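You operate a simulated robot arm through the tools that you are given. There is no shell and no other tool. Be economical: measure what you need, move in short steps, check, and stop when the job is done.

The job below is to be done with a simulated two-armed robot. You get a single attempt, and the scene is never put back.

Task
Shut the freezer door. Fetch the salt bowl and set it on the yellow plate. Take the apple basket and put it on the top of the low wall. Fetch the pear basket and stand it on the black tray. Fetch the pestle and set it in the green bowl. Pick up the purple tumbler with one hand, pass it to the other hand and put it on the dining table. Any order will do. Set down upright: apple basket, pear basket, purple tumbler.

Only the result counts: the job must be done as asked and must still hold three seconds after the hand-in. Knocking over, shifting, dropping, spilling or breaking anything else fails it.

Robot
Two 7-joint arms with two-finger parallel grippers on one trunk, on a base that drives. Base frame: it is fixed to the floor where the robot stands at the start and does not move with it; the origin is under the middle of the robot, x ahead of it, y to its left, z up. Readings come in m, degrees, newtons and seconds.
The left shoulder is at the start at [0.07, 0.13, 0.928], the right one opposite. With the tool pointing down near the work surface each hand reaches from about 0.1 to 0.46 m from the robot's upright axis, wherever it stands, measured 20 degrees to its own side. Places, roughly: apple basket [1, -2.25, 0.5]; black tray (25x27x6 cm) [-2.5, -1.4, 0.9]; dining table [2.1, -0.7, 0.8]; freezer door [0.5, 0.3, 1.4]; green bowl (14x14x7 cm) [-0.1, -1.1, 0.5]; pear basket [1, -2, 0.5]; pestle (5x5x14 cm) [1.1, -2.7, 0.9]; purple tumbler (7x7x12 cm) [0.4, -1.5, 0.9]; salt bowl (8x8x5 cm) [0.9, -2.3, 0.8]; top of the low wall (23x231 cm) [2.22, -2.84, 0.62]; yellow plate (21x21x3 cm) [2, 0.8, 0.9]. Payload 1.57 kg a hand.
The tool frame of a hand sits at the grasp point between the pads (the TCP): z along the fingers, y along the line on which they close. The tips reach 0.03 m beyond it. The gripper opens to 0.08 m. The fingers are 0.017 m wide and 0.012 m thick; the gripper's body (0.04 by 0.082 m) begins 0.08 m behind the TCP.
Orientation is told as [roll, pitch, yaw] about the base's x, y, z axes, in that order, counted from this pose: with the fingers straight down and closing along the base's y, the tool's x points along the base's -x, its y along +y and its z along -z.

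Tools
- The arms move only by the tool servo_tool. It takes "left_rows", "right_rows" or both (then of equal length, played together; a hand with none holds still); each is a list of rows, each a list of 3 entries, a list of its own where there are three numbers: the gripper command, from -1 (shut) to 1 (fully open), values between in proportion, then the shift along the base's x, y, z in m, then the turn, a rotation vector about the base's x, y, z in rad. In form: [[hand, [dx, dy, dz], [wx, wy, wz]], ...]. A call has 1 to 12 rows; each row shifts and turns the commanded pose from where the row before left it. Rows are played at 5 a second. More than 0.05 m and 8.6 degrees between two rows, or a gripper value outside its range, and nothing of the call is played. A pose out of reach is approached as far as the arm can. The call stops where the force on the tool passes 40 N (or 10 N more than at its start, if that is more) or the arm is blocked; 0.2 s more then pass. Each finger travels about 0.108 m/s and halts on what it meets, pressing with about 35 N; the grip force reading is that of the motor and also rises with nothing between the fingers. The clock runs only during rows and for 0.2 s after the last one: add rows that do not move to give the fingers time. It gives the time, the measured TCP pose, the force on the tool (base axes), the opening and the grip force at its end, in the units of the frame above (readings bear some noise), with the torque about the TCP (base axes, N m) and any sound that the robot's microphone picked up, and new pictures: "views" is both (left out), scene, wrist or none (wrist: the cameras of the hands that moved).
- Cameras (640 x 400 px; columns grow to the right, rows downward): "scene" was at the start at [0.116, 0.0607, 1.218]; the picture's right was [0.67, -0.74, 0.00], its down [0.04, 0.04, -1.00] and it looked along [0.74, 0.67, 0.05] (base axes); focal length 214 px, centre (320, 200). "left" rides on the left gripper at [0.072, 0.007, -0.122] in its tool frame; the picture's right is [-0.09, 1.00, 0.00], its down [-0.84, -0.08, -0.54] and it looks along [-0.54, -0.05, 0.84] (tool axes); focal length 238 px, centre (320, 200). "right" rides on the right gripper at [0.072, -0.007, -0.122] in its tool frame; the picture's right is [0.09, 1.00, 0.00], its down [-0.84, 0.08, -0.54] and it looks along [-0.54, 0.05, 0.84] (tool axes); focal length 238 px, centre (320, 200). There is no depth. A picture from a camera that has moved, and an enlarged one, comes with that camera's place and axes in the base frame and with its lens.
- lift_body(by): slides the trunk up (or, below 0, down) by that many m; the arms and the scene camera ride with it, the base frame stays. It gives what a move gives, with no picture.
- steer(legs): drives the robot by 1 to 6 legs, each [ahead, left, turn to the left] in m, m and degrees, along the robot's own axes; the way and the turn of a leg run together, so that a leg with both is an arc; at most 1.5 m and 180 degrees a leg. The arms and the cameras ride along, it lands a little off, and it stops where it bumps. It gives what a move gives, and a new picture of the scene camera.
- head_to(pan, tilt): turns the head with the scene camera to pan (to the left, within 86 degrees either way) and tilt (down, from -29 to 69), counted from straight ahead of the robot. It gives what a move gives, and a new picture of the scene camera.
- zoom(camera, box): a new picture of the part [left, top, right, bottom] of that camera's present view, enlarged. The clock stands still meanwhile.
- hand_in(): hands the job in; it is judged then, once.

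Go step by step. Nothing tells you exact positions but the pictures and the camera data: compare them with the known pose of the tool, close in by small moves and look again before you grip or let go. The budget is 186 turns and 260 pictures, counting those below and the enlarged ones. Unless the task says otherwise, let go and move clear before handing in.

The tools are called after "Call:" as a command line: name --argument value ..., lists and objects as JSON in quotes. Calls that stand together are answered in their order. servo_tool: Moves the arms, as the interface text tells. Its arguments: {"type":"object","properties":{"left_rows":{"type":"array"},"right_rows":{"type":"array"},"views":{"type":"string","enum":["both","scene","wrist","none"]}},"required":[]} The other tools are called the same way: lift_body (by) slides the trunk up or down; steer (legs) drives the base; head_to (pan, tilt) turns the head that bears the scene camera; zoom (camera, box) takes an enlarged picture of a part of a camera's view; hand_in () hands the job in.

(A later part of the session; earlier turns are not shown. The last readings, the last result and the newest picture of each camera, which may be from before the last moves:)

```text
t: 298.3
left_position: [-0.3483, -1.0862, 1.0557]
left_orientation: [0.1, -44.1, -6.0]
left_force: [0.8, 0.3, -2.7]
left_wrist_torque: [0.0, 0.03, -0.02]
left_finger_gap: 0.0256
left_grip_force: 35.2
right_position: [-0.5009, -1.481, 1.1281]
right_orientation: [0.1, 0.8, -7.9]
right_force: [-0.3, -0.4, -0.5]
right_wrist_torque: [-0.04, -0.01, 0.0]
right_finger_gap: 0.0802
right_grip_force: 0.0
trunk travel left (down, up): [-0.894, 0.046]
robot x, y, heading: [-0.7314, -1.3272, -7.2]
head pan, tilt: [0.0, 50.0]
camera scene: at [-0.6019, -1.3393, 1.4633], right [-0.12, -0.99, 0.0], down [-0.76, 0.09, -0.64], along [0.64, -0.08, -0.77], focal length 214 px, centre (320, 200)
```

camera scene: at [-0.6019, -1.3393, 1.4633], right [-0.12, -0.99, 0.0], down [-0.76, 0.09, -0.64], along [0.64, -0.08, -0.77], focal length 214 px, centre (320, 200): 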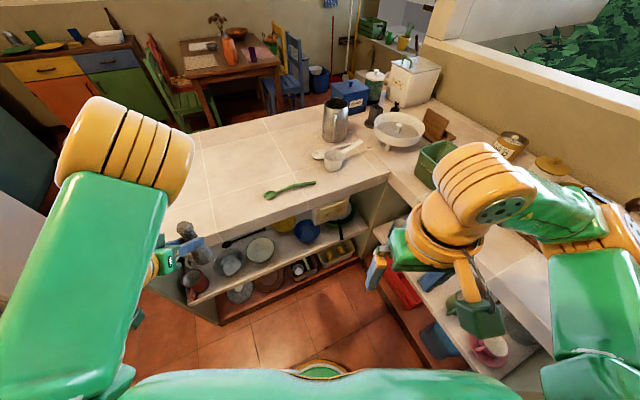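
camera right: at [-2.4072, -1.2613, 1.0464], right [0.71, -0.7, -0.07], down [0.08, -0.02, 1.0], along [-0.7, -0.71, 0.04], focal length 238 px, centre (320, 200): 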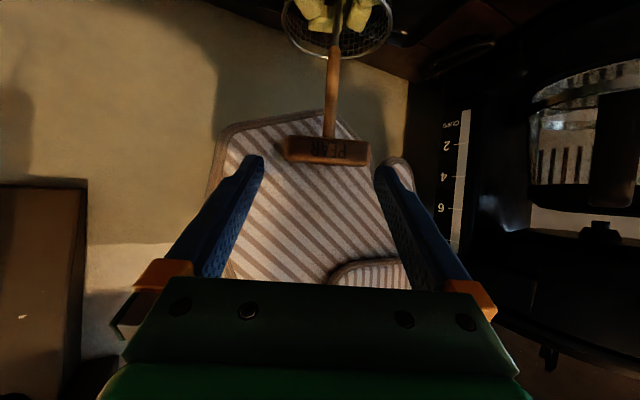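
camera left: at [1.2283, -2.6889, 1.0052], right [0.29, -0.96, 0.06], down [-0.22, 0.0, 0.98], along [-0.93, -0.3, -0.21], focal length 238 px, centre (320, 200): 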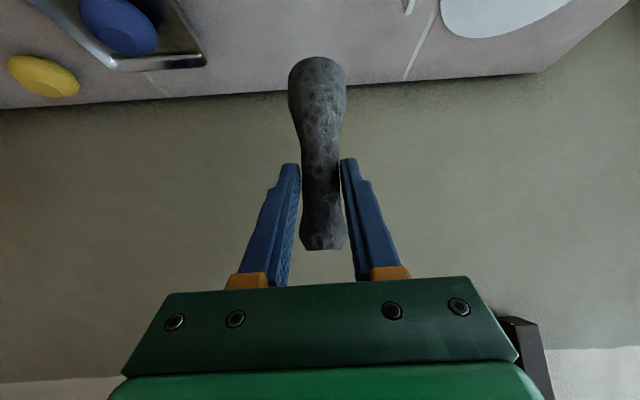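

The bowl is confirmed at (-0.109, -1.123). I turn slightly right so the left hand faces it square, then lower the trunk to shelf height.

Call:
steer --legs '[[0, 0, -13.4]]'

Call:
lift_body --by -0.33

Call:
servo_tool --left_rows '[[-1, [0, 0, 0], [-0.0457, -0.1228, 0]], [-1, [0, 0, 0], [-0.0457, -0.1228, 0]], [-1, [0, 0, 0], [-0.0457, -0.1228, 0]]]' --views "both"

```text
t: 299.5
left_position: [-0.3035, -1.1807, 1.0551]
left_orientation: [0.1, -44.1, -19.5]
left_force: [-0.1, 0.3, -2.0]
left_wrist_torque: [0.01, 0.04, -0.01]
left_finger_gap: 0.0256
left_grip_force: 34.8
right_position: [-0.543, -1.5288, 1.1271]
right_orientation: [-0.1, 0.7, -21.3]
right_force: [-0.6, -0.1, 0.6]
right_wrist_torque: [0.04, -0.02, 0.0]
right_finger_gap: 0.0801
right_grip_force: 0.0
trunk travel left (down, up): [-0.894, 0.046]
robot x, y, heading: [-0.7294, -1.3207, -20.6]
head pan, tilt: [0.0, 50.0]
camera scene: at [-0.6084, -1.3673, 1.4633], right [-0.35, -0.94, 0.0], down [-0.72, 0.27, -0.64], along [0.6, -0.23, -0.77], focal length 214 px, centre (320, 200)
```

scene: 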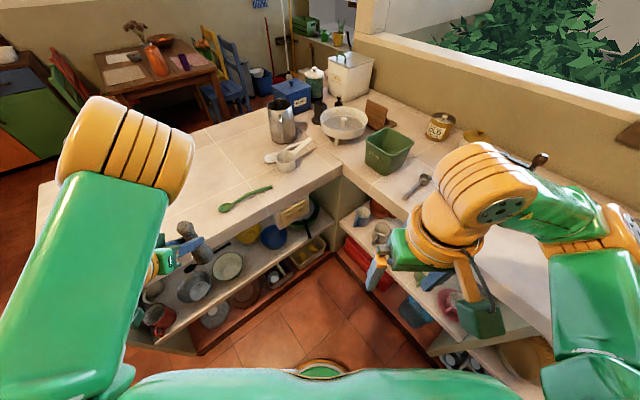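

```text
t: 302.8
left_position: [-0.3028, -1.1807, 0.7272]
left_orientation: [0.2, -44.0, -19.5]
left_force: [0.3, 0.2, -2.6]
left_wrist_torque: [0.02, 0.03, 0.02]
left_finger_gap: 0.0257
left_grip_force: 35.2
right_position: [-0.5447, -1.5296, 0.7969]
right_orientation: [0.1, 0.8, -21.2]
right_force: [0.8, -0.3, 0.3]
right_wrist_torque: [-0.01, 0.01, -0.01]
right_finger_gap: 0.08
right_grip_force: 0.1
trunk travel left (down, up): [-0.564, 0.376]
robot x, y, heading: [-0.7252, -1.3251, -20.5]
head pan, tilt: [0.0, 50.0]
```

```text
t: 303.6
left_position: [-0.2963, -1.1786, 0.7231]
left_orientation: [-0.8, -66.7, -18.7]
left_force: [-0.2, 1.6, -2.5]
left_wrist_torque: [0.01, 0.07, -0.01]
left_finger_gap: 0.0253
left_grip_force: 34.8
left hand out of reach, approached as far as the arm can: row 1
right_position: [-0.5448, -1.5301, 0.7972]
right_orientation: [0.1, 0.8, -21.2]
right_force: [0.2, -0.4, -0.3]
right_wrist_torque: [-0.02, 0.01, -0.04]
right_finger_gap: 0.0802
right_grip_force: 0.1
trunk travel left (down, up): [-0.564, 0.376]
robot x, y, heading: [-0.7289, -1.3258, -20.6]
head pan, tilt: [0.0, 50.0]
camera scene: at [-0.6087, -1.3677, 1.1333], right [-0.35, -0.94, 0.0], down [-0.72, 0.27, -0.64], along [0.6, -0.23, -0.77], focal length 214 px, centre (320, 200)
camera left: at [-0.4255, -1.1252, 0.7066], right [0.37, 0.93, 0.08], down [-0.18, -0.01, 0.98], along [0.91, -0.37, 0.17], focal length 238 px, centre (320, 200)
```

scene: 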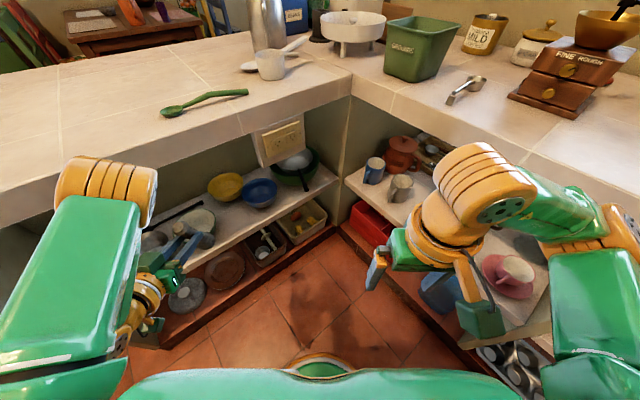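
left: 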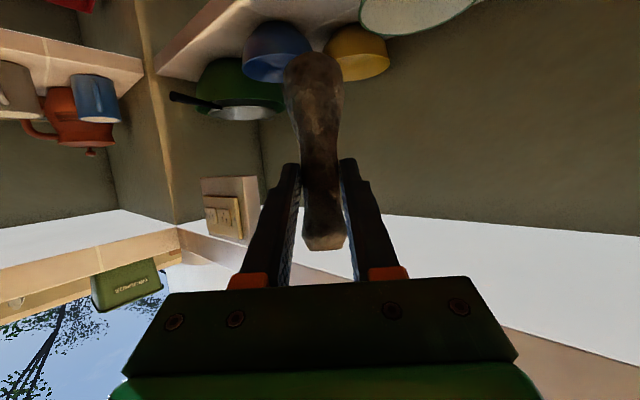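

Call:
zoom --camera "scene" --box '[130, 140, 350, 280]'

```text
2.86 times, centred on (240, 210) of scene
camera zoom: at [-0.6087, -1.3677, 1.1333], right [-0.35, -0.94, 0.0], down [-0.72, 0.27, -0.64], along [0.6, -0.23, -0.77], focal length 613 px, centre (549, 171)
```

zoom: 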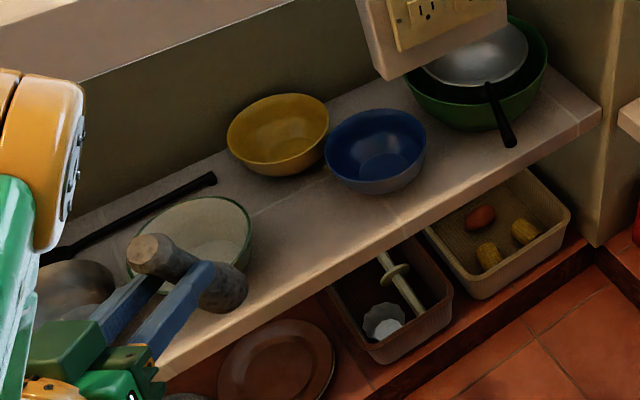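

The 14 cm enamel bowl with the green rim (rim z 0.54 at (-0.10, -1.12)) is the target. I drive in partway, then ease the pestle over its rim.

Call:
steer --legs '[[0.092, 0.077, 0]]'

Call:
servo_tool --left_rows '[[-1, [0.01, 0.004, -0.03], [0, 0, 0]], [-1, [0.015, 0.006, -0.03], [0, 0, 0]], [-1, [0.02, 0.006, -0.02], [0, 0, 0]], [-1, [0.015, 0.006, 0], [0, 0, 0]]]' --views "both"

```text
t: 304.8
left_position: [-0.1827, -1.1387, 0.7221]
left_orientation: [-0.9, -66.8, -18.6]
left_force: [0.9, 1.2, -3.0]
left_wrist_torque: [0.04, 0.06, 0.0]
left_finger_gap: 0.0256
left_grip_force: 35.0
right_position: [-0.431, -1.4913, 0.7974]
right_orientation: [0.2, 0.7, -21.1]
right_force: [0.6, -0.3, -0.4]
right_wrist_torque: [0.01, -0.01, 0.01]
right_finger_gap: 0.0799
right_grip_force: 0.1
trunk travel left (down, up): [-0.564, 0.376]
robot x, y, heading: [-0.6179, -1.2874, -20.5]
head pan, tilt: [0.0, 50.0]
camera scene: at [-0.4958, -1.3294, 1.1333], right [-0.35, -0.94, 0.0], down [-0.72, 0.27, -0.64], along [0.6, -0.22, -0.77], focal length 214 px, centre (320, 200)
```

scene: 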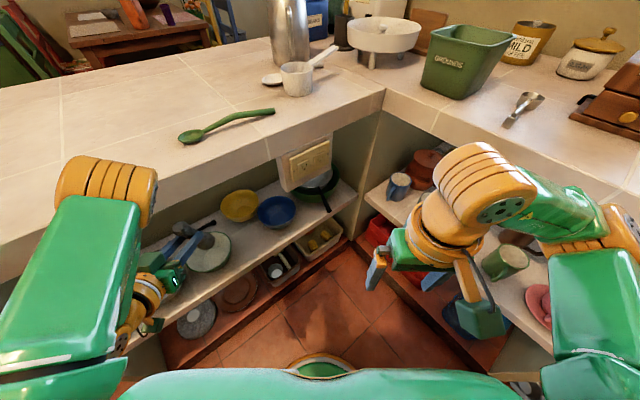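

```text
t: 305.8
left_position: [-0.121, -1.1119, 0.6451]
left_orientation: [-0.9, -66.6, -18.4]
left_force: [-0.7, 0.1, -2.1]
left_wrist_torque: [0.05, 0.07, -0.03]
left_finger_gap: 0.0254
left_grip_force: 35.4
left hand out of reach, approached as far as the arm can: row 2, 3
right_position: [-0.4301, -1.4916, 0.7974]
right_orientation: [0.2, 0.7, -21.2]
right_force: [-0.8, -0.7, 1.4]
right_wrist_torque: [-0.01, -0.02, 0.0]
right_finger_gap: 0.0804
right_grip_force: 0.0
trunk travel left (down, up): [-0.564, 0.376]
robot x, y, heading: [-0.6143, -1.2846, -20.3]
head pan, tilt: [0.0, 50.0]
camera scene: at [-0.4954, -1.3292, 1.1333], right [-0.35, -0.94, 0.0], down [-0.72, 0.27, -0.64], along [0.6, -0.23, -0.77], focal length 214 px, centre (320, 200)
camera left: at [-0.2514, -1.0583, 0.6303], right [0.37, 0.93, 0.08], down [-0.18, -0.01, 0.98], along [0.91, -0.37, 0.16], focal length 238 px, centre (320, 200)
```

scene: 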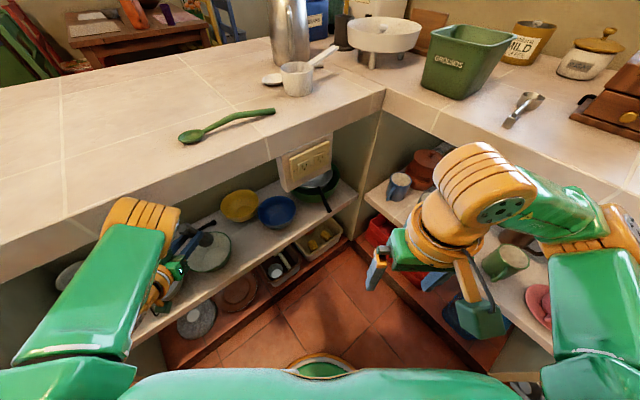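
left: 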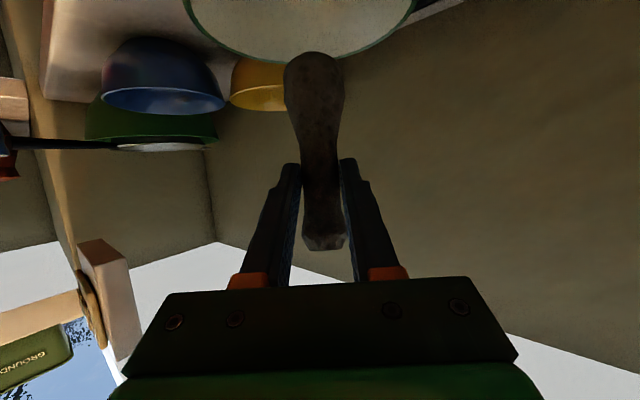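

The pestle's lower end is over the bowl. I lower it in small steps, watching the force.

Call:
servo_tool --left_rows '[[-1, [0, 0, -0.02], [0, 0, 0]], [-1, [0, 0, -0.02], [0, 0, 0]], [-1, [0, 0, -0.015], [0, 0, 0]], [-1, [0, 0, -0.01], [0, 0, 0]], [-1, [0, 0, -0.01], [0, 0, 0]]]' --views "both"

```text
t: 307.0
left_position: [-0.1122, -1.0821, 0.6063]
left_orientation: [-1.1, -66.4, -18.6]
left_force: [-1.8, -2.1, -1.0]
left_wrist_torque: [-0.04, 0.04, -0.05]
left_finger_gap: 0.0254
left_grip_force: 34.9
left hand out of reach, approached as far as the arm can: row 1, 2, 3, 4, 5
right_position: [-0.4304, -1.492, 0.7978]
right_orientation: [0.1, 0.6, -21.2]
right_force: [-0.8, 0.1, 0.5]
right_wrist_torque: [0.04, -0.01, 0.01]
right_finger_gap: 0.08
right_grip_force: 0.0
trunk travel left (down, up): [-0.564, 0.376]
robot x, y, heading: [-0.6177, -1.2858, -20.4]
head pan, tilt: [0.0, 50.0]
camera scene: at [-0.4964, -1.3298, 1.1334], right [-0.35, -0.94, 0.0], down [-0.72, 0.27, -0.64], along [0.6, -0.22, -0.77], focal length 214 px, centre (320, 200)
camera left: at [-0.2407, -1.0288, 0.5895], right [0.37, 0.93, 0.08], down [-0.18, -0.01, 0.98], along [0.91, -0.38, 0.16], focal length 238 px, centre (320, 200)
```

scene: 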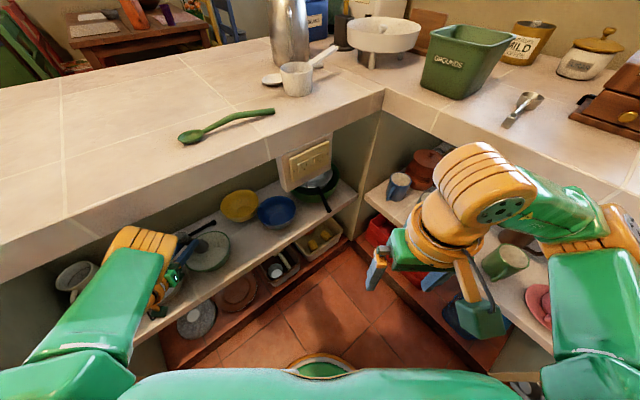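
left: 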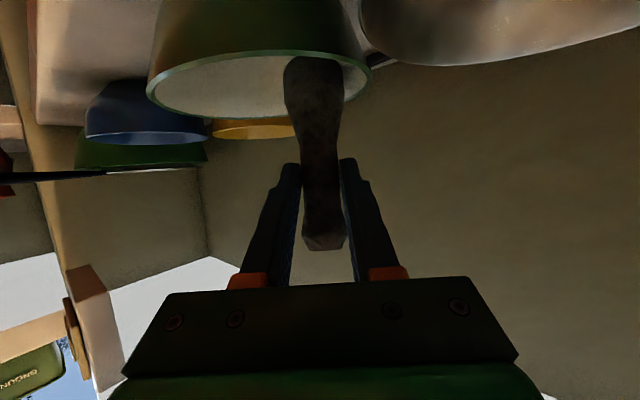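

The pestle is inside the bowl but off-centre because the arm drifted. I shift the base 3 cm right and lower with the trunk.

Call:
steer --legs '[[0.0, -0.03, 0]]'

Call:
lift_body --by -0.02

Call:
zoom --camera "left" --box '[0, 0, 640, 400]'

```text
t: 307.9
left_position: [-0.1218, -1.1106, 0.604]
left_orientation: [-1.2, -66.4, -18.5]
left_force: [-0.3, -0.6, -2.6]
left_wrist_torque: [0.05, 0.09, 0.01]
left_finger_gap: 0.0251
left_grip_force: 34.5
right_position: [-0.4398, -1.5186, 0.7975]
right_orientation: [0.1, 0.7, -21.2]
right_force: [-0.7, 0.8, -0.2]
right_wrist_torque: [0.03, 0.05, 0.01]
right_finger_gap: 0.0799
right_grip_force: 0.0
trunk travel left (down, up): [-0.564, 0.376]
robot x, y, heading: [-0.6244, -1.3161, -20.7]
head pan, tilt: [0.0, 50.0]
camera scene: at [-0.5059, -1.3573, 1.1332], right [-0.35, -0.94, 0.0], down [-0.72, 0.27, -0.64], along [0.6, -0.23, -0.77], focal length 214 px, centre (320, 200)
```

scene: 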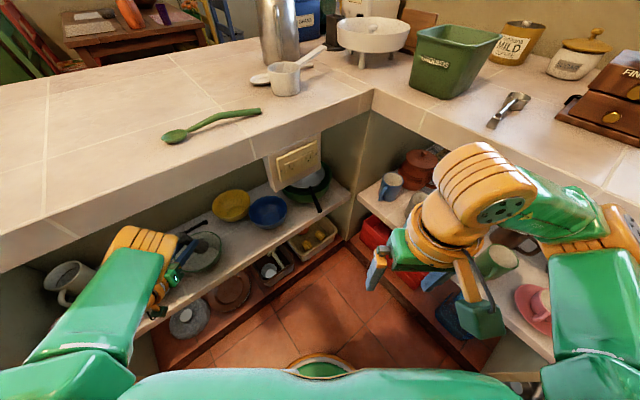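

```text
t: 308.5
left_position: [-0.121, -1.1109, 0.5848]
left_orientation: [-1.1, -66.3, -18.6]
left_force: [0.1, 0.0, -3.0]
left_wrist_torque: [0.04, 0.08, -0.03]
left_finger_gap: 0.0258
left_grip_force: 35.1
right_position: [-0.4424, -1.5198, 0.7772]
right_orientation: [0.3, 0.7, -21.2]
right_force: [-0.8, 0.0, -0.6]
right_wrist_torque: [0.01, 0.02, 0.0]
right_finger_gap: 0.0798
right_grip_force: 0.0
trunk travel left (down, up): [-0.544, 0.396]
robot x, y, heading: [-0.6285, -1.3146, -20.6]
head pan, tilt: [0.0, 50.0]
```

```text
1.00 times, centred on (320, 200) of left (not enlarged: the box is as wide or as high as the picture)
camera zoom: at [-0.2512, -1.0569, 0.5692], right [0.37, 0.93, 0.08], down [-0.18, -0.01, 0.98], along [0.91, -0.38, 0.16], focal length 238 px, centre (320, 200)
```

zoom: 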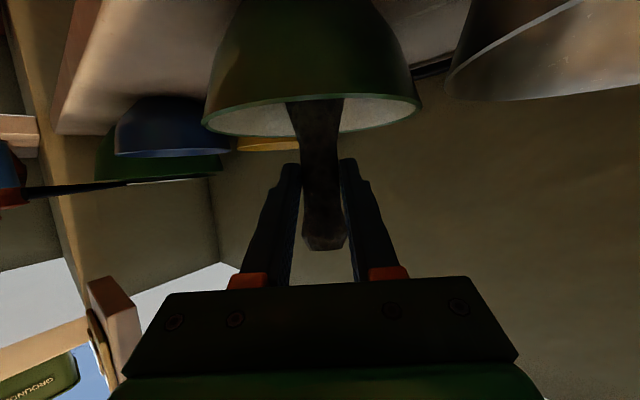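

Call:
lift_body --by -0.01

Call:
lift_body --by -0.008

```text
t: 309.1
left_position: [-0.1225, -1.1116, 0.5768]
left_orientation: [-0.8, -66.7, -18.9]
left_force: [3.0, 1.4, 9.9]
left_wrist_torque: [0.05, -0.68, 0.07]
left_finger_gap: 0.0257
left_grip_force: 34.7
right_position: [-0.4424, -1.5204, 0.766]
right_orientation: [0.2, 0.6, -21.2]
right_force: [-0.2, -0.4, 0.7]
right_wrist_torque: [-0.02, 0.05, -0.02]
right_finger_gap: 0.0802
right_grip_force: 0.0
trunk travel left (down, up): [-0.534, 0.406]
robot x, y, heading: [-0.6263, -1.3135, -20.6]
head pan, tilt: [0.0, 50.0]
```

```text
t: 309.7
left_position: [-0.1256, -1.1124, 0.5731]
left_orientation: [-0.2, -67.1, -19.4]
left_force: [-0.7, 2.5, 36.0]
left_wrist_torque: [-0.18, -1.04, 0.09]
left_finger_gap: 0.0257
left_grip_force: 35.1
right_position: [-0.4467, -1.522, 0.7607]
right_orientation: [0.5, 0.2, -21.2]
right_force: [-1.3, -0.3, -0.5]
right_wrist_torque: [0.04, 0.02, -0.01]
right_finger_gap: 0.0801
right_grip_force: 0.1
trunk travel left (down, up): [-0.526, 0.414]
robot x, y, heading: [-0.627, -1.3171, -20.2]
head pan, tilt: [0.0, 50.0]
```

Call:
lift_body --by 0.007

Call:
servo_tool --left_rows '[[-0.2, [0, 0, 0], [0, 0, 0]], [0.0, [0, 0, 0], [0, 0, 0]], [0.2, [0, 0, 0], [0, 0, 0]], [0.2, [0, 0, 0], [0, 0, 0]]]' --views "wrist"

```text
t: 310.2
left_position: [-0.1234, -1.1122, 0.5739]
left_orientation: [-0.9, -66.3, -18.7]
left_force: [-1.2, -0.9, 9.1]
left_wrist_torque: [-0.18, -0.09, -0.02]
left_finger_gap: 0.0254
left_grip_force: 34.9
right_position: [-0.4425, -1.5201, 0.7661]
right_orientation: [0.3, 0.5, -21.1]
right_force: [-0.4, 0.6, -0.7]
right_wrist_torque: [-0.02, 0.01, -0.01]
right_finger_gap: 0.0799
right_grip_force: 0.1
trunk travel left (down, up): [-0.533, 0.407]
robot x, y, heading: [-0.6239, -1.3127, -20.7]
head pan, tilt: [0.0, 50.0]
```

```text
t: 311.2
left_position: [-0.1218, -1.1113, 0.5743]
left_orientation: [-1.1, -66.4, -18.5]
left_force: [0.7, 0.8, 0.7]
left_wrist_torque: [0.04, 0.01, 0.04]
left_finger_gap: 0.0479
left_grip_force: 0.1
right_position: [-0.4413, -1.5199, 0.7664]
right_orientation: [0.2, 0.7, -21.2]
right_force: [0.1, 0.4, 0.0]
right_wrist_torque: [0.02, 0.01, 0.01]
right_finger_gap: 0.0802
right_grip_force: 0.1
trunk travel left (down, up): [-0.533, 0.407]
robot x, y, heading: [-0.6264, -1.3104, -20.7]
head pan, tilt: [0.0, 50.0]
camera left: at [-0.2514, -1.057, 0.5585], right [0.37, 0.93, 0.08], down [-0.18, -0.01, 0.98], along [0.91, -0.38, 0.16], focal length 238 px, centre (320, 200)
```

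left: 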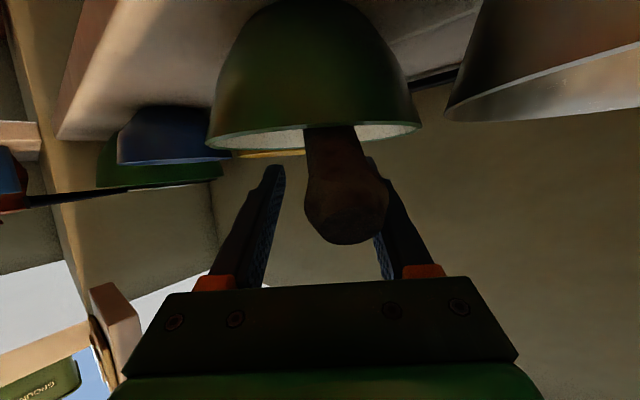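

The pestle now leans in the bowl against its rim. I open fully and back straight out.

Call:
servo_tool --left_rows '[[1, [0, 0, 0.0], [0, 0, 0]], [1, [0, 0, 0], [0, 0, 0]]]' --views "none"

Call:
steer --legs '[[-0.2, 0, 0]]'

Call:
zoom --camera "left" --box '[100, 0, 580, 300]'

```text
t: 311.8
left_position: [-0.1213, -1.1113, 0.5729]
left_orientation: [-1.0, -66.4, -18.6]
left_force: [-0.3, 0.4, -0.9]
left_wrist_torque: [0.03, 0.02, 0.01]
left_finger_gap: 0.0798
left_grip_force: 0.0
right_position: [-0.4402, -1.52, 0.7666]
right_orientation: [0.2, 0.7, -21.2]
right_force: [1.4, 0.3, 0.2]
right_wrist_torque: [-0.01, 0.02, -0.01]
right_finger_gap: 0.0799
right_grip_force: 0.1
trunk travel left (down, up): [-0.533, 0.407]
robot x, y, heading: [-0.6274, -1.3141, -20.5]
head pan, tilt: [0.0, 50.0]
```

```text
t: 313.4
left_position: [-0.3093, -1.0397, 0.5741]
left_orientation: [-1.1, -66.4, -18.5]
left_force: [-0.7, 0.3, 0.0]
left_wrist_torque: [0.01, -0.04, 0.01]
left_finger_gap: 0.0799
left_grip_force: 0.1
right_position: [-0.6294, -1.4494, 0.7664]
right_orientation: [0.3, 0.7, -21.1]
right_force: [0.1, 0.3, 0.1]
right_wrist_torque: [0.01, 0.02, 0.01]
right_finger_gap: 0.0801
right_grip_force: 0.1
trunk travel left (down, up): [-0.533, 0.407]
robot x, y, heading: [-0.8147, -1.2426, -20.0]
head pan, tilt: [0.0, 50.0]
camera scene: at [-0.695, -1.2876, 1.1024], right [-0.35, -0.94, 0.0], down [-0.72, 0.27, -0.64], along [0.6, -0.22, -0.77], focal length 214 px, centre (320, 200)
```

scene: 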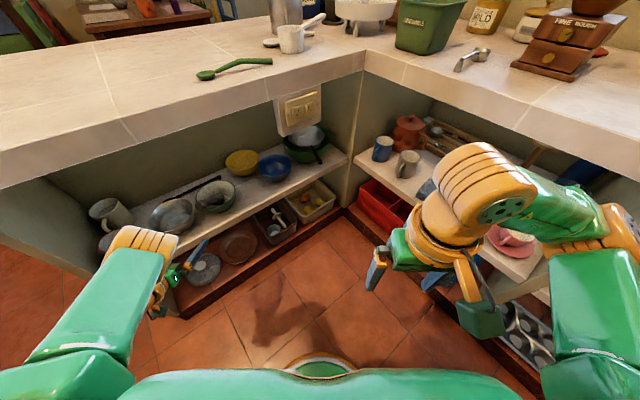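

```text
1.33 times, centred on (340, 150) of left
camera zoom: at [-0.44, -0.9862, 0.5586], right [0.37, 0.93, 0.08], down [-0.18, -0.01, 0.98], along [0.91, -0.37, 0.16], focal length 318 px, centre (293, 267)
```

zoom: 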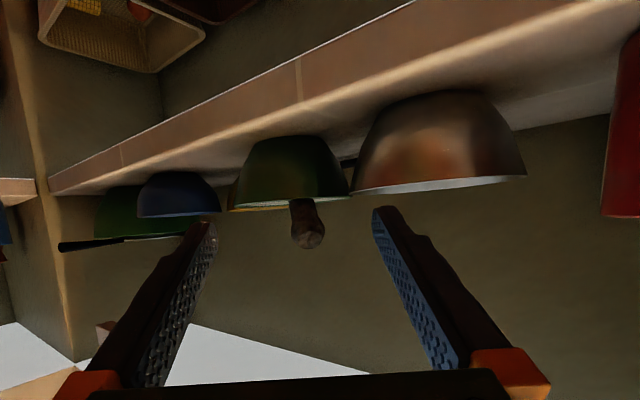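

The pestle rests in the green bowl. Now the salt bowl: I raise the trunk and drive back around the peninsula, sideways along its end and down the aisle.

Call:
lift_body --by 0.4

Call:
steer --legs '[[-0.25, 0.857, 0], [0.955, 0.57, 0], [0.852, -0.148, 0]]'

```text
t: 317.3
left_position: [-0.3099, -1.0399, 0.9738]
left_orientation: [-1.1, -66.4, -18.6]
left_force: [-0.1, -0.6, 0.4]
left_wrist_torque: [0.0, 0.02, 0.01]
left_finger_gap: 0.0799
left_grip_force: 0.1
right_position: [-0.628, -1.4494, 1.1664]
right_orientation: [0.2, 0.7, -21.1]
right_force: [-0.1, -0.3, 0.4]
right_wrist_torque: [0.0, 0.0, 0.0]
right_finger_gap: 0.0798
right_grip_force: 0.0
trunk travel left (down, up): [-0.933, 0.007]
robot x, y, heading: [-0.8117, -1.2438, -20.4]
head pan, tilt: [0.0, 50.0]
```

```text
t: 331.4
left_position: [1.5766, -0.3769, 0.9744]
left_orientation: [-1.2, -66.4, -18.6]
left_force: [-0.5, 0.0, -0.2]
left_wrist_torque: [0.01, 0.01, -0.01]
left_finger_gap: 0.08
left_grip_force: 0.0
right_position: [1.2583, -0.7868, 1.1669]
right_orientation: [0.2, 0.6, -21.3]
right_force: [-0.2, -0.4, -0.1]
right_wrist_torque: [-0.01, -0.04, -0.03]
right_finger_gap: 0.0799
right_grip_force: 0.2
trunk travel left (down, up): [-0.933, 0.007]
robot x, y, heading: [1.0721, -0.5826, -20.4]
head pan, tilt: [0.0, 50.0]
camera scene: at [1.1912, -0.6242, 1.5025], right [-0.35, -0.94, 0.0], down [-0.72, 0.27, -0.64], along [0.6, -0.23, -0.77], focal length 214 px, centre (320, 200)
```

scene: 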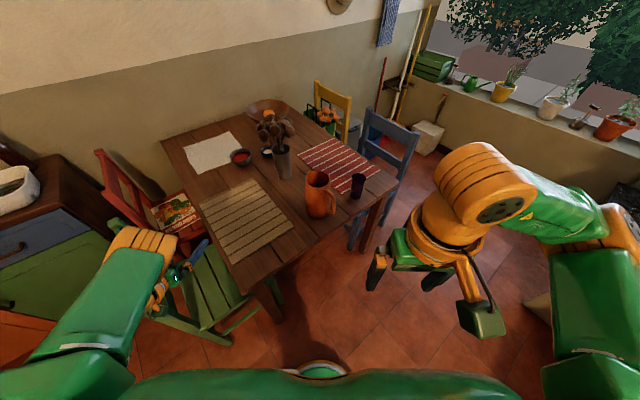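

Call:
steer --legs '[[-0.188, -0.068, 0], [0, 0, -90], [0.748, 0.783, 0], [0.27, 0.577, 0], [0, 0, -85]]'

Call:
head_to --pan 0 --tilt 40

```text
t: 348.9
left_position: [1.3363, -2.2688, 0.9734]
left_orientation: [-1.1, -66.4, 167.4]
left_force: [0.9, -0.5, -0.1]
left_wrist_torque: [0.03, 0.0, -0.01]
left_finger_gap: 0.0799
left_grip_force: 0.0
right_position: [1.612, -1.8278, 1.1669]
right_orientation: [0.3, 0.6, 164.8]
right_force: [1.1, -0.3, 0.4]
right_wrist_torque: [0.0, -0.03, 0.01]
right_finger_gap: 0.0799
right_grip_force: 0.1
trunk travel left (down, up): [-0.933, 0.007]
robot x, y, heading: [1.8141, -2.0163, 165.5]
head pan, tilt: [0.0, 50.0]
camera scene: at [1.6954, -1.9807, 1.5023], right [0.25, 0.97, 0.0], down [0.74, -0.19, -0.64], along [-0.62, 0.16, -0.77], focal length 214 px, centre (320, 200)
```

scene: 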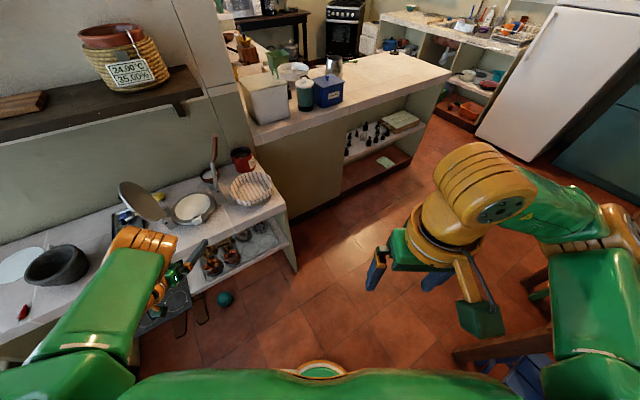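

```text
t: 349.6
left_position: [1.3382, -2.2678, 0.9732]
left_orientation: [-1.1, -66.4, 167.5]
left_force: [-0.4, -0.5, -0.8]
left_wrist_torque: [0.02, 0.0, 0.01]
left_finger_gap: 0.0798
left_grip_force: 0.1
right_position: [1.6121, -1.8286, 1.1659]
right_orientation: [0.2, 0.7, 164.8]
right_force: [-0.7, 0.0, -0.2]
right_wrist_torque: [-0.02, -0.01, -0.01]
right_finger_gap: 0.08
right_grip_force: 0.1
trunk travel left (down, up): [-0.933, 0.007]
robot x, y, heading: [1.8152, -2.0117, 165.2]
head pan, tilt: [0.0, 40.0]
camera scene: at [1.6877, -1.9784, 1.5165], right [0.25, 0.97, 0.0], down [0.62, -0.16, -0.77], along [-0.74, 0.19, -0.64], focal length 214 px, centre (320, 200)
```

scene: 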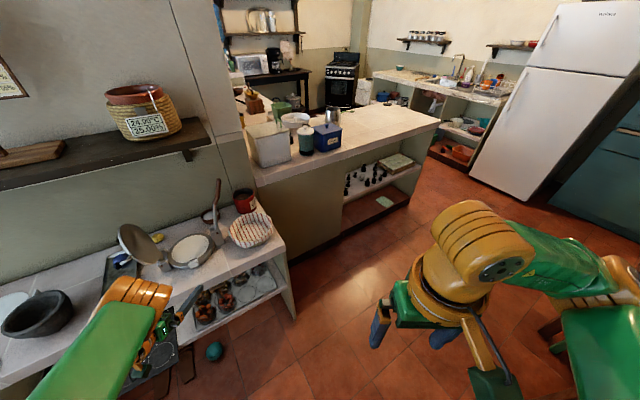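

The counter is in view: the lever of the press stands in front of the salt bowl, so I come in over the press plate. I steepen the left hand to about 40°, raise it slightly and drive in.

Call:
servo_tool --left_rows '[[1, [0, 0, 0.012], [-0.0275, -0.11, 0]], [1, [0, 0, 0.012], [-0.0275, -0.11, 0]], [1, [0, 0, 0.012], [-0.0275, -0.11, 0]], [1, [0, 0, 0.012], [-0.0275, -0.11, 0]]]' --views "none"

Call:
steer --legs '[[0.22, 0.1, 0]]'

Call:
zoom --camera "left" --box '[0, 0, 640, 400]'

```text
t: 350.6
left_position: [1.3369, -2.2679, 1.0227]
left_orientation: [-0.2, -40.3, 166.6]
left_force: [1.1, 0.8, -0.1]
left_wrist_torque: [-0.02, 0.03, -0.03]
left_finger_gap: 0.0803
left_grip_force: 0.0
right_position: [1.6124, -1.8274, 1.167]
right_orientation: [0.2, 0.7, 164.7]
right_force: [-0.2, -0.7, -0.2]
right_wrist_torque: [-0.03, -0.04, 0.01]
right_finger_gap: 0.0802
right_grip_force: 0.1
trunk travel left (down, up): [-0.933, 0.007]
robot x, y, heading: [1.817, -2.01, 165.3]
head pan, tilt: [0.0, 40.0]
```

```text
t: 352.4
left_position: [1.099, -2.3092, 1.0237]
left_orientation: [-0.1, -40.7, 166.5]
left_force: [0.0, -0.6, 0.2]
left_wrist_torque: [0.03, 0.03, -0.01]
left_finger_gap: 0.0802
left_grip_force: 0.0
right_position: [1.3742, -1.8686, 1.1682]
right_orientation: [0.2, 0.5, 164.6]
right_force: [-0.2, -0.6, 0.3]
right_wrist_torque: [0.01, -0.02, 0.0]
right_finger_gap: 0.08
right_grip_force: 0.2
trunk travel left (down, up): [-0.933, 0.007]
robot x, y, heading: [1.5768, -2.0525, 165.7]
head pan, tilt: [0.0, 40.0]
camera scene: at [1.4508, -2.0189, 1.5169], right [0.25, 0.97, 0.0], down [0.62, -0.16, -0.77], along [-0.74, 0.19, -0.64], focal length 214 px, centre (320, 200)
```

scene: 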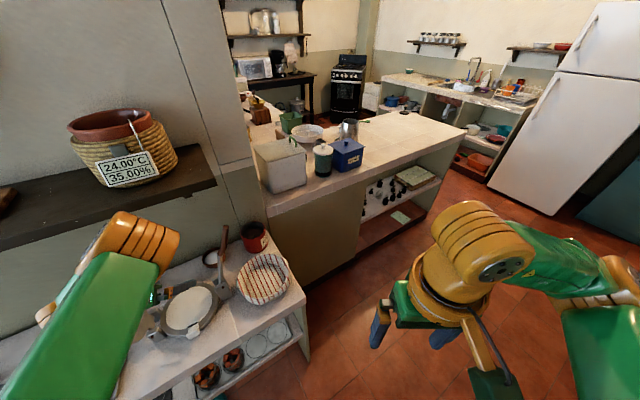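

```text
1.00 times, centred on (320, 200) of left (not enlarged: the box is as wide or as high as the picture)
camera zoom: at [1.2277, -2.3469, 1.0715], right [-0.3, -0.95, 0.06], down [-0.26, 0.14, 0.96], along [-0.92, 0.27, -0.29], focal length 238 px, centre (320, 200)
```

zoom: 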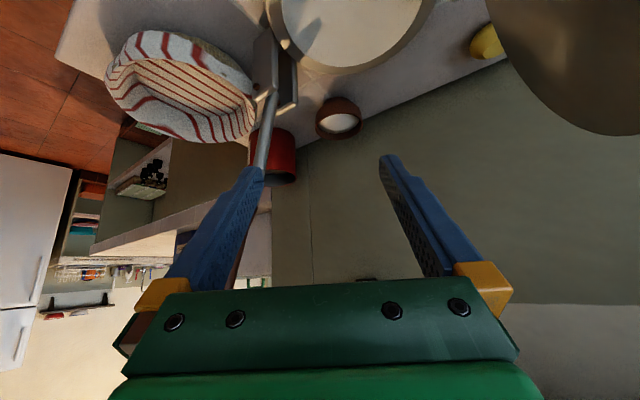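

The salt bowl is at about (0.892, -2.297) with its rim near z 0.84. I'll pinch its north rim; first I move the base in 14 cm, then lower the hand in front of it.

Call:
steer --legs '[[0.13, 0.035, 0]]'

Call:
servo_tool --left_rows '[[0.3, [0, 0.012, -0.03], [0, 0, 0]], [0.3, [0, 0.012, -0.03], [0, 0, 0]], [0.3, [0, 0.011, -0.03], [0, 0, 0]]]' --views "wrist"

```text
t: 353.7
left_position: [0.9661, -2.3121, 1.0242]
left_orientation: [-0.3, -40.5, 166.7]
left_force: [0.2, 0.4, -0.1]
left_wrist_torque: [0.02, -0.01, -0.02]
left_finger_gap: 0.08
left_grip_force: 0.0
right_position: [1.2404, -1.8704, 1.167]
right_orientation: [0.2, 0.6, 164.9]
right_force: [-0.3, 0.5, -0.5]
right_wrist_torque: [0.0, 0.06, -0.03]
right_finger_gap: 0.0799
right_grip_force: 0.1
trunk travel left (down, up): [-0.933, 0.007]
robot x, y, heading: [1.4392, -2.0523, 165.6]
head pan, tilt: [0.0, 40.0]
camera scene: at [1.3171, -2.0206, 1.517], right [0.25, 0.97, 0.0], down [0.62, -0.16, -0.77], along [-0.74, 0.19, -0.64], focal length 214 px, centre (320, 200)
```

scene: 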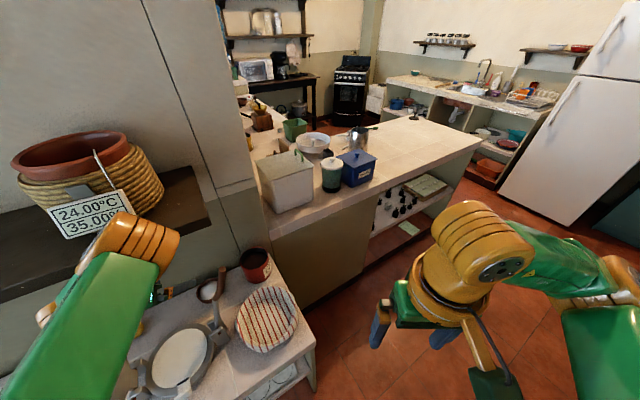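

```text
t: 354.5
left_position: [0.9604, -2.2769, 0.933]
left_orientation: [-0.3, -40.4, 166.7]
left_force: [-0.5, 1.1, -0.4]
left_wrist_torque: [-0.01, -0.01, -0.01]
left_finger_gap: 0.052
left_grip_force: 0.0
right_position: [1.2353, -1.8708, 1.1674]
right_orientation: [0.2, 0.7, 164.8]
right_force: [0.1, -0.1, -1.0]
right_wrist_torque: [0.0, 0.01, 0.01]
right_finger_gap: 0.0799
right_grip_force: 0.2
trunk travel left (down, up): [-0.933, 0.007]
robot x, y, heading: [1.4421, -2.0562, 165.5]
head pan, tilt: [0.0, 40.0]
camera left: at [1.0907, -2.3135, 0.9813], right [-0.3, -0.95, 0.06], down [-0.26, 0.14, 0.96], along [-0.92, 0.27, -0.29], focal length 238 px, centre (320, 200)
```

left: 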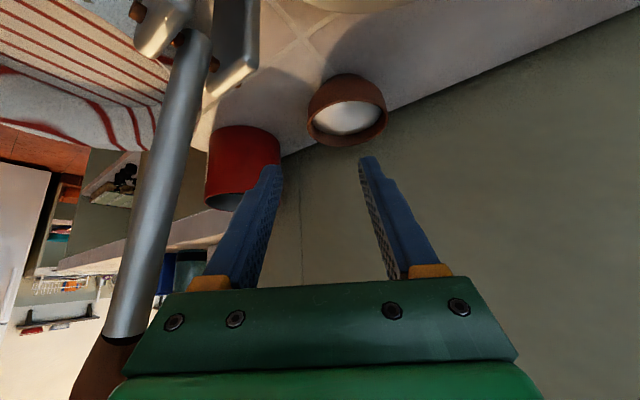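

Call:
servo_tool --left_rows '[[0.3, [-0.009, 0.013, -0.025], [0, 0, 0]], [0.3, [-0.02, 0.005, -0.024], [0, 0, 0]], [0.3, [-0.019, 0.005, -0.022], [0, 0, 0]]]' --views "wrist"

```text
t: 355.3
left_position: [0.9157, -2.2568, 0.861]
left_orientation: [-0.2, -40.3, 166.8]
left_force: [-0.5, 0.3, 0.8]
left_wrist_torque: [0.0, 0.01, 0.01]
left_finger_gap: 0.052
left_grip_force: 0.1
right_position: [1.2362, -1.8712, 1.1662]
right_orientation: [0.1, 0.7, 164.8]
right_force: [0.1, 0.0, -1.6]
right_wrist_torque: [-0.01, 0.0, 0.0]
right_finger_gap: 0.0801
right_grip_force: 0.0
trunk travel left (down, up): [-0.933, 0.007]
robot x, y, heading: [1.4444, -2.0532, 165.4]
head pan, tilt: [0.0, 40.0]
camera left: at [1.0439, -2.2934, 0.9091], right [-0.3, -0.95, 0.06], down [-0.26, 0.14, 0.95], along [-0.92, 0.27, -0.29], focal length 238 px, centre (320, 200)
```

left: 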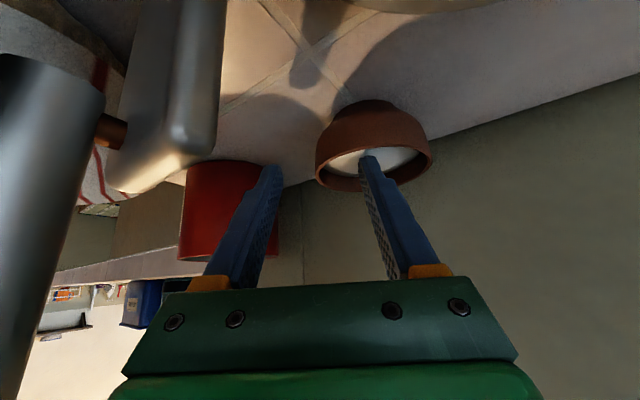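

Call:
servo_tool --left_rows '[[0.3, [-0.014, 0.004, -0.022], [0, 0, 0]]]' --views "wrist"

```text
t: 355.7
left_position: [0.9035, -2.2515, 0.8397]
left_orientation: [-0.1, -40.2, 166.7]
left_force: [-0.2, 0.2, 1.0]
left_wrist_torque: [-0.05, -0.07, 0.06]
left_finger_gap: 0.0522
left_grip_force: 0.1
right_position: [1.2376, -1.8715, 1.1672]
right_orientation: [0.2, 0.6, 164.7]
right_force: [0.1, 0.5, -0.1]
right_wrist_torque: [-0.03, 0.01, -0.03]
right_finger_gap: 0.0804
right_grip_force: 0.1
trunk travel left (down, up): [-0.933, 0.007]
robot x, y, heading: [1.4406, -2.0582, 165.5]
head pan, tilt: [0.0, 40.0]
camera left: at [1.0325, -2.2888, 0.888], right [-0.3, -0.95, 0.06], down [-0.26, 0.14, 0.95], along [-0.92, 0.27, -0.29], focal length 238 px, centre (320, 200)
```

left: 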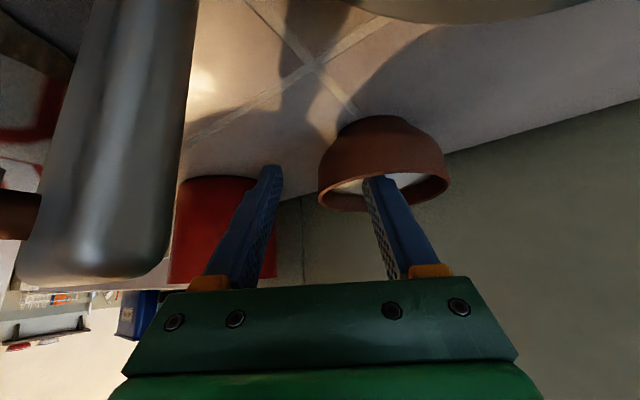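

Call:
servo_tool --left_rows '[[-1, [0, 0, 0], [0, 0, 0]], [-1, [0, 0, 0], [0, 0, 0]], [-1, [0, 0, 0], [0, 0, 0]], [-1, [0, 0, 0.02], [0, 0, 0]], [-1, [0, 0, 0.02], [0, 0, 0]]]' --views "wrist"

```text
t: 356.9
left_position: [0.8984, -2.2494, 0.88]
left_orientation: [-0.2, -40.4, 166.7]
left_force: [0.4, 0.0, -2.2]
left_wrist_torque: [0.08, 0.0, -0.01]
left_finger_gap: 0.0108
left_grip_force: 28.0
right_position: [1.2362, -1.8705, 1.1658]
right_orientation: [0.2, 0.7, 164.8]
right_force: [0.0, -0.1, 0.0]
right_wrist_torque: [-0.02, -0.01, 0.01]
right_finger_gap: 0.08
right_grip_force: 0.0
trunk travel left (down, up): [-0.933, 0.007]
robot x, y, heading: [1.4458, -2.0527, 165.6]
head pan, tilt: [0.0, 40.0]
camera left: at [1.028, -2.2869, 0.9273], right [-0.3, -0.95, 0.06], down [-0.26, 0.14, 0.96], along [-0.92, 0.27, -0.29], focal length 238 px, centre (320, 200)
```

left: 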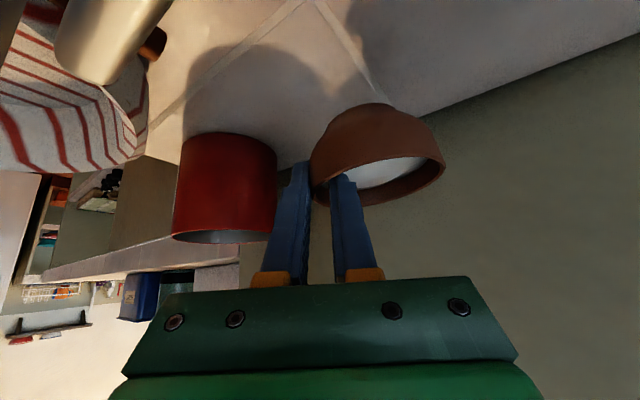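

The bowl is pinched by its rim and lifted. I raise it further and draw back slowly.

Call:
servo_tool --left_rows '[[-1, [0.005, -0.001, 0.03], [0, 0, 0]], [-1, [0.005, -0.001, 0.03], [0, 0, 0]], [-1, [0.01, -0.003, 0.03], [0, 0, 0]], [-1, [0.02, -0.005, 0.02], [0, 0, 0]], [-1, [0.03, -0.008, 0.01], [0, 0, 0]], [-1, [0, 0, 0], [0, 0, 0]]]' --views "wrist"

Call:
steer --legs '[[-0.3, 0, 0]]'

```text
t: 358.3
left_position: [0.9711, -2.2668, 0.9995]
left_orientation: [-0.3, -40.4, 166.7]
left_force: [-0.7, -0.3, -1.8]
left_wrist_torque: [0.1, -0.02, -0.01]
left_finger_gap: 0.0105
left_grip_force: 28.6
right_position: [1.2366, -1.8718, 1.1656]
right_orientation: [0.2, 0.6, 164.8]
right_force: [-0.4, 1.5, 0.3]
right_wrist_torque: [0.02, 0.01, -0.01]
right_finger_gap: 0.08
right_grip_force: 0.0
trunk travel left (down, up): [-0.933, 0.007]
robot x, y, heading: [1.4411, -2.0564, 165.8]
head pan, tilt: [0.0, 40.0]
camera left: at [1.0999, -2.3052, 1.0477], right [-0.3, -0.95, 0.06], down [-0.26, 0.14, 0.96], along [-0.92, 0.27, -0.29], focal length 238 px, centre (320, 200)
```

left: 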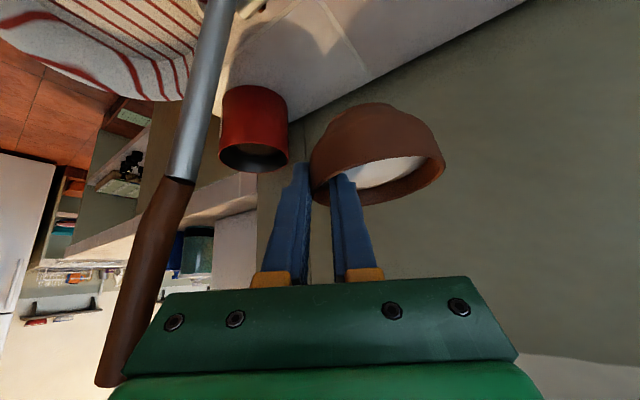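

```text
t: 360.3
left_position: [1.2596, -2.341, 0.9982]
left_orientation: [-0.3, -40.3, 166.6]
left_force: [-0.1, -0.4, -3.1]
left_wrist_torque: [0.08, -0.01, 0.01]
left_finger_gap: 0.0106
left_grip_force: 28.4
right_position: [1.5239, -1.9459, 1.1654]
right_orientation: [0.2, 0.9, 164.7]
right_force: [-0.2, -0.3, 0.0]
right_wrist_torque: [-0.03, -0.05, 0.02]
right_finger_gap: 0.0798
right_grip_force: 0.0
trunk travel left (down, up): [-0.933, 0.007]
robot x, y, heading: [1.7301, -2.1304, 165.3]
head pan, tilt: [0.0, 40.0]
camera scene: at [1.5989, -2.0953, 1.5161], right [0.25, 0.97, 0.0], down [0.62, -0.16, -0.76], along [-0.74, 0.19, -0.65], focal length 214 px, centre (320, 200)
```

scene: 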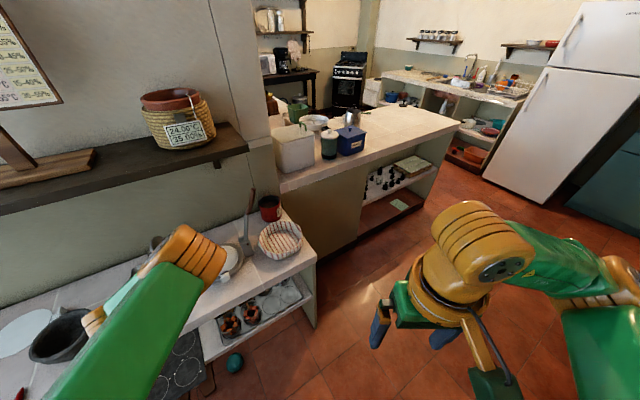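

The salt bowl is secure. I drive up the aisle toward the sideboard with the yellow plate.

Call:
steer --legs '[[0, 0, -90], [0.52, 0.688, 0], [1.15, 0.43, 0], [0, 0, -55]]'

Call:
head_to --pan 10 --tilt 30

```text
t: 376.7
left_position: [1.3691, 0.163, 1.0003]
left_orientation: [-0.3, -40.5, 20.9]
left_force: [-0.2, -0.5, -2.5]
left_wrist_torque: [-0.09, 0.0, -0.01]
left_finger_gap: 0.0105
left_grip_force: 28.3
right_position: [1.3719, -0.3125, 1.1666]
right_orientation: [0.2, 0.7, 18.8]
right_force: [0.4, -0.8, 0.4]
right_wrist_torque: [-0.04, -0.01, 0.0]
right_finger_gap: 0.0798
right_grip_force: 0.1
trunk travel left (down, up): [-0.933, 0.007]
robot x, y, heading: [1.1001, -0.2752, 19.7]
head pan, tilt: [0.0, 40.0]
camera scene: at [1.2261, -0.2288, 1.5164], right [0.34, -0.94, 0.0], down [-0.61, -0.22, -0.77], along [0.72, 0.26, -0.64], focal length 214 px, centre (320, 200)
```

scene: 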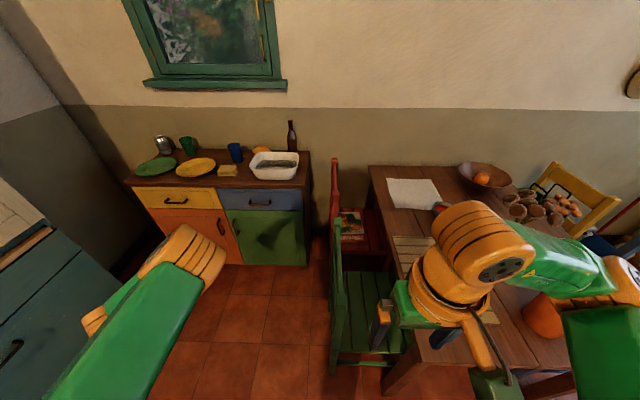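

```text
t: 377.5
left_position: [1.3688, 0.1627, 0.9998]
left_orientation: [-0.3, -40.4, 20.8]
left_force: [0.2, -0.5, -2.1]
left_wrist_torque: [-0.09, -0.01, 0.02]
left_finger_gap: 0.0104
left_grip_force: 27.7
right_position: [1.372, -0.3138, 1.1651]
right_orientation: [0.2, 0.7, 18.8]
right_force: [1.1, -0.4, 0.4]
right_wrist_torque: [-0.03, -0.02, -0.01]
right_finger_gap: 0.08
right_grip_force: 0.1
trunk travel left (down, up): [-0.933, 0.007]
robot x, y, heading: [1.099, -0.2747, 19.6]
head pan, tilt: [10.0, 30.0]
camera scene: at [1.2248, -0.2131, 1.5317], right [0.49, -0.87, 0.0], down [-0.44, -0.25, -0.87], along [0.75, 0.43, -0.5], focal length 214 px, centre (320, 200)
```

scene: 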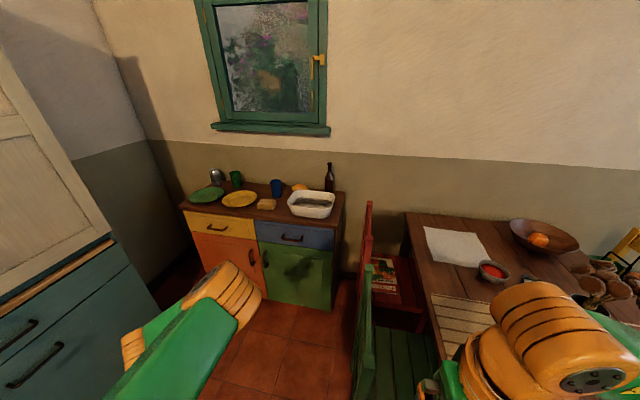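

The yellow plate is at about (1.975, 0.79) on the sideboard. I approach between the cabinet corner and the chairs, stopping short.

Call:
steer --legs '[[0, 0.3, 0], [0.6, 0, 0]]'

Call:
head_to --pan 35 --tilt 40

```text
t: 382.5
left_position: [1.8352, 0.6501, 1.0]
left_orientation: [-0.3, -40.4, 21.2]
left_force: [0.5, 0.1, -2.0]
left_wrist_torque: [-0.04, -0.05, 0.02]
left_finger_gap: 0.0102
left_grip_force: 28.2
right_position: [1.8407, 0.1721, 1.1662]
right_orientation: [0.1, 0.5, 19.1]
right_force: [0.3, -0.3, 0.4]
right_wrist_torque: [-0.02, -0.02, -0.02]
right_finger_gap: 0.0801
right_grip_force: 0.0
trunk travel left (down, up): [-0.933, 0.007]
robot x, y, heading: [1.5652, 0.2091, 19.8]
head pan, tilt: [10.0, 30.0]
camera scene: at [1.6921, 0.2725, 1.532], right [0.5, -0.87, 0.0], down [-0.43, -0.25, -0.87], along [0.75, 0.43, -0.5], focal length 214 px, centre (320, 200)
```

scene: 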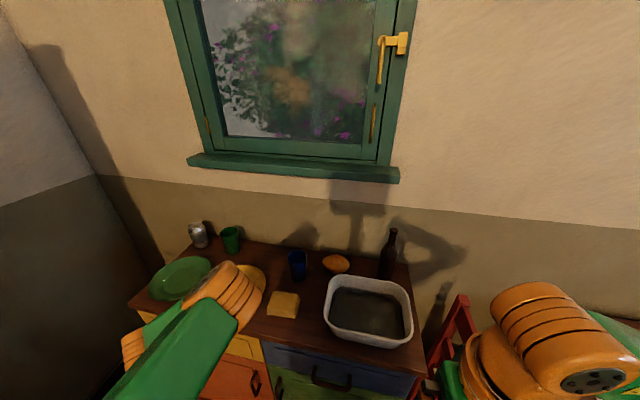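

```text
t: 383.4
left_position: [1.8374, 0.6504, 1.0]
left_orientation: [-0.3, -40.4, 21.1]
left_force: [0.3, -0.2, -2.4]
left_wrist_torque: [-0.09, -0.04, -0.01]
left_finger_gap: 0.0102
left_grip_force: 27.4
right_position: [1.8421, 0.1733, 1.1662]
right_orientation: [0.2, 0.7, 19.1]
right_force: [-0.4, -0.6, 0.9]
right_wrist_torque: [-0.02, -0.01, 0.01]
right_finger_gap: 0.0801
right_grip_force: 0.0
trunk travel left (down, up): [-0.933, 0.007]
robot x, y, heading: [1.567, 0.2112, 20.1]
head pan, tilt: [35.0, 40.0]
camera scene: at [1.665, 0.2978, 1.5164], right [0.82, -0.58, 0.0], down [-0.37, -0.53, -0.77], along [0.44, 0.63, -0.64], focal length 214 px, centre (320, 200)
```

scene: 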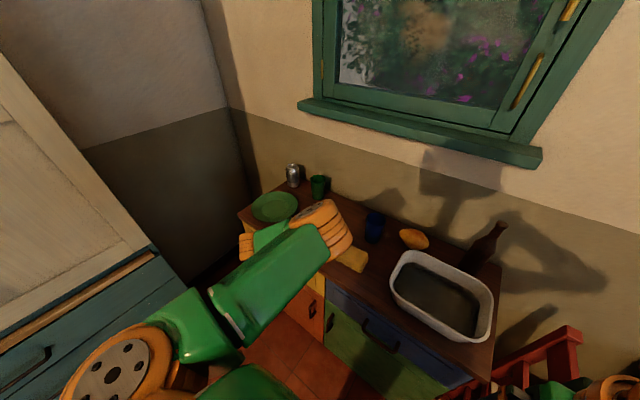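

Call:
zoom --camera "left" --box '[0, 0, 640, 400]'

```text
1.00 times, centred on (320, 200) of left (not enlarged: the box is as wide or as high as the picture)
camera zoom: at [1.71, 0.6099, 1.0474], right [-0.29, 0.96, 0.06], down [0.29, 0.03, 0.96], along [0.91, 0.29, -0.29], focal length 238 px, centre (320, 200)
```

zoom: 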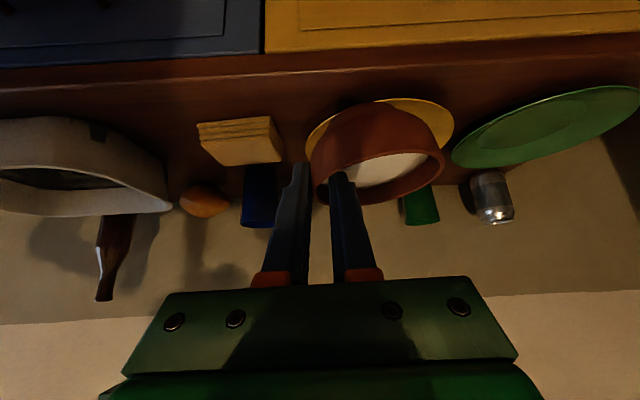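

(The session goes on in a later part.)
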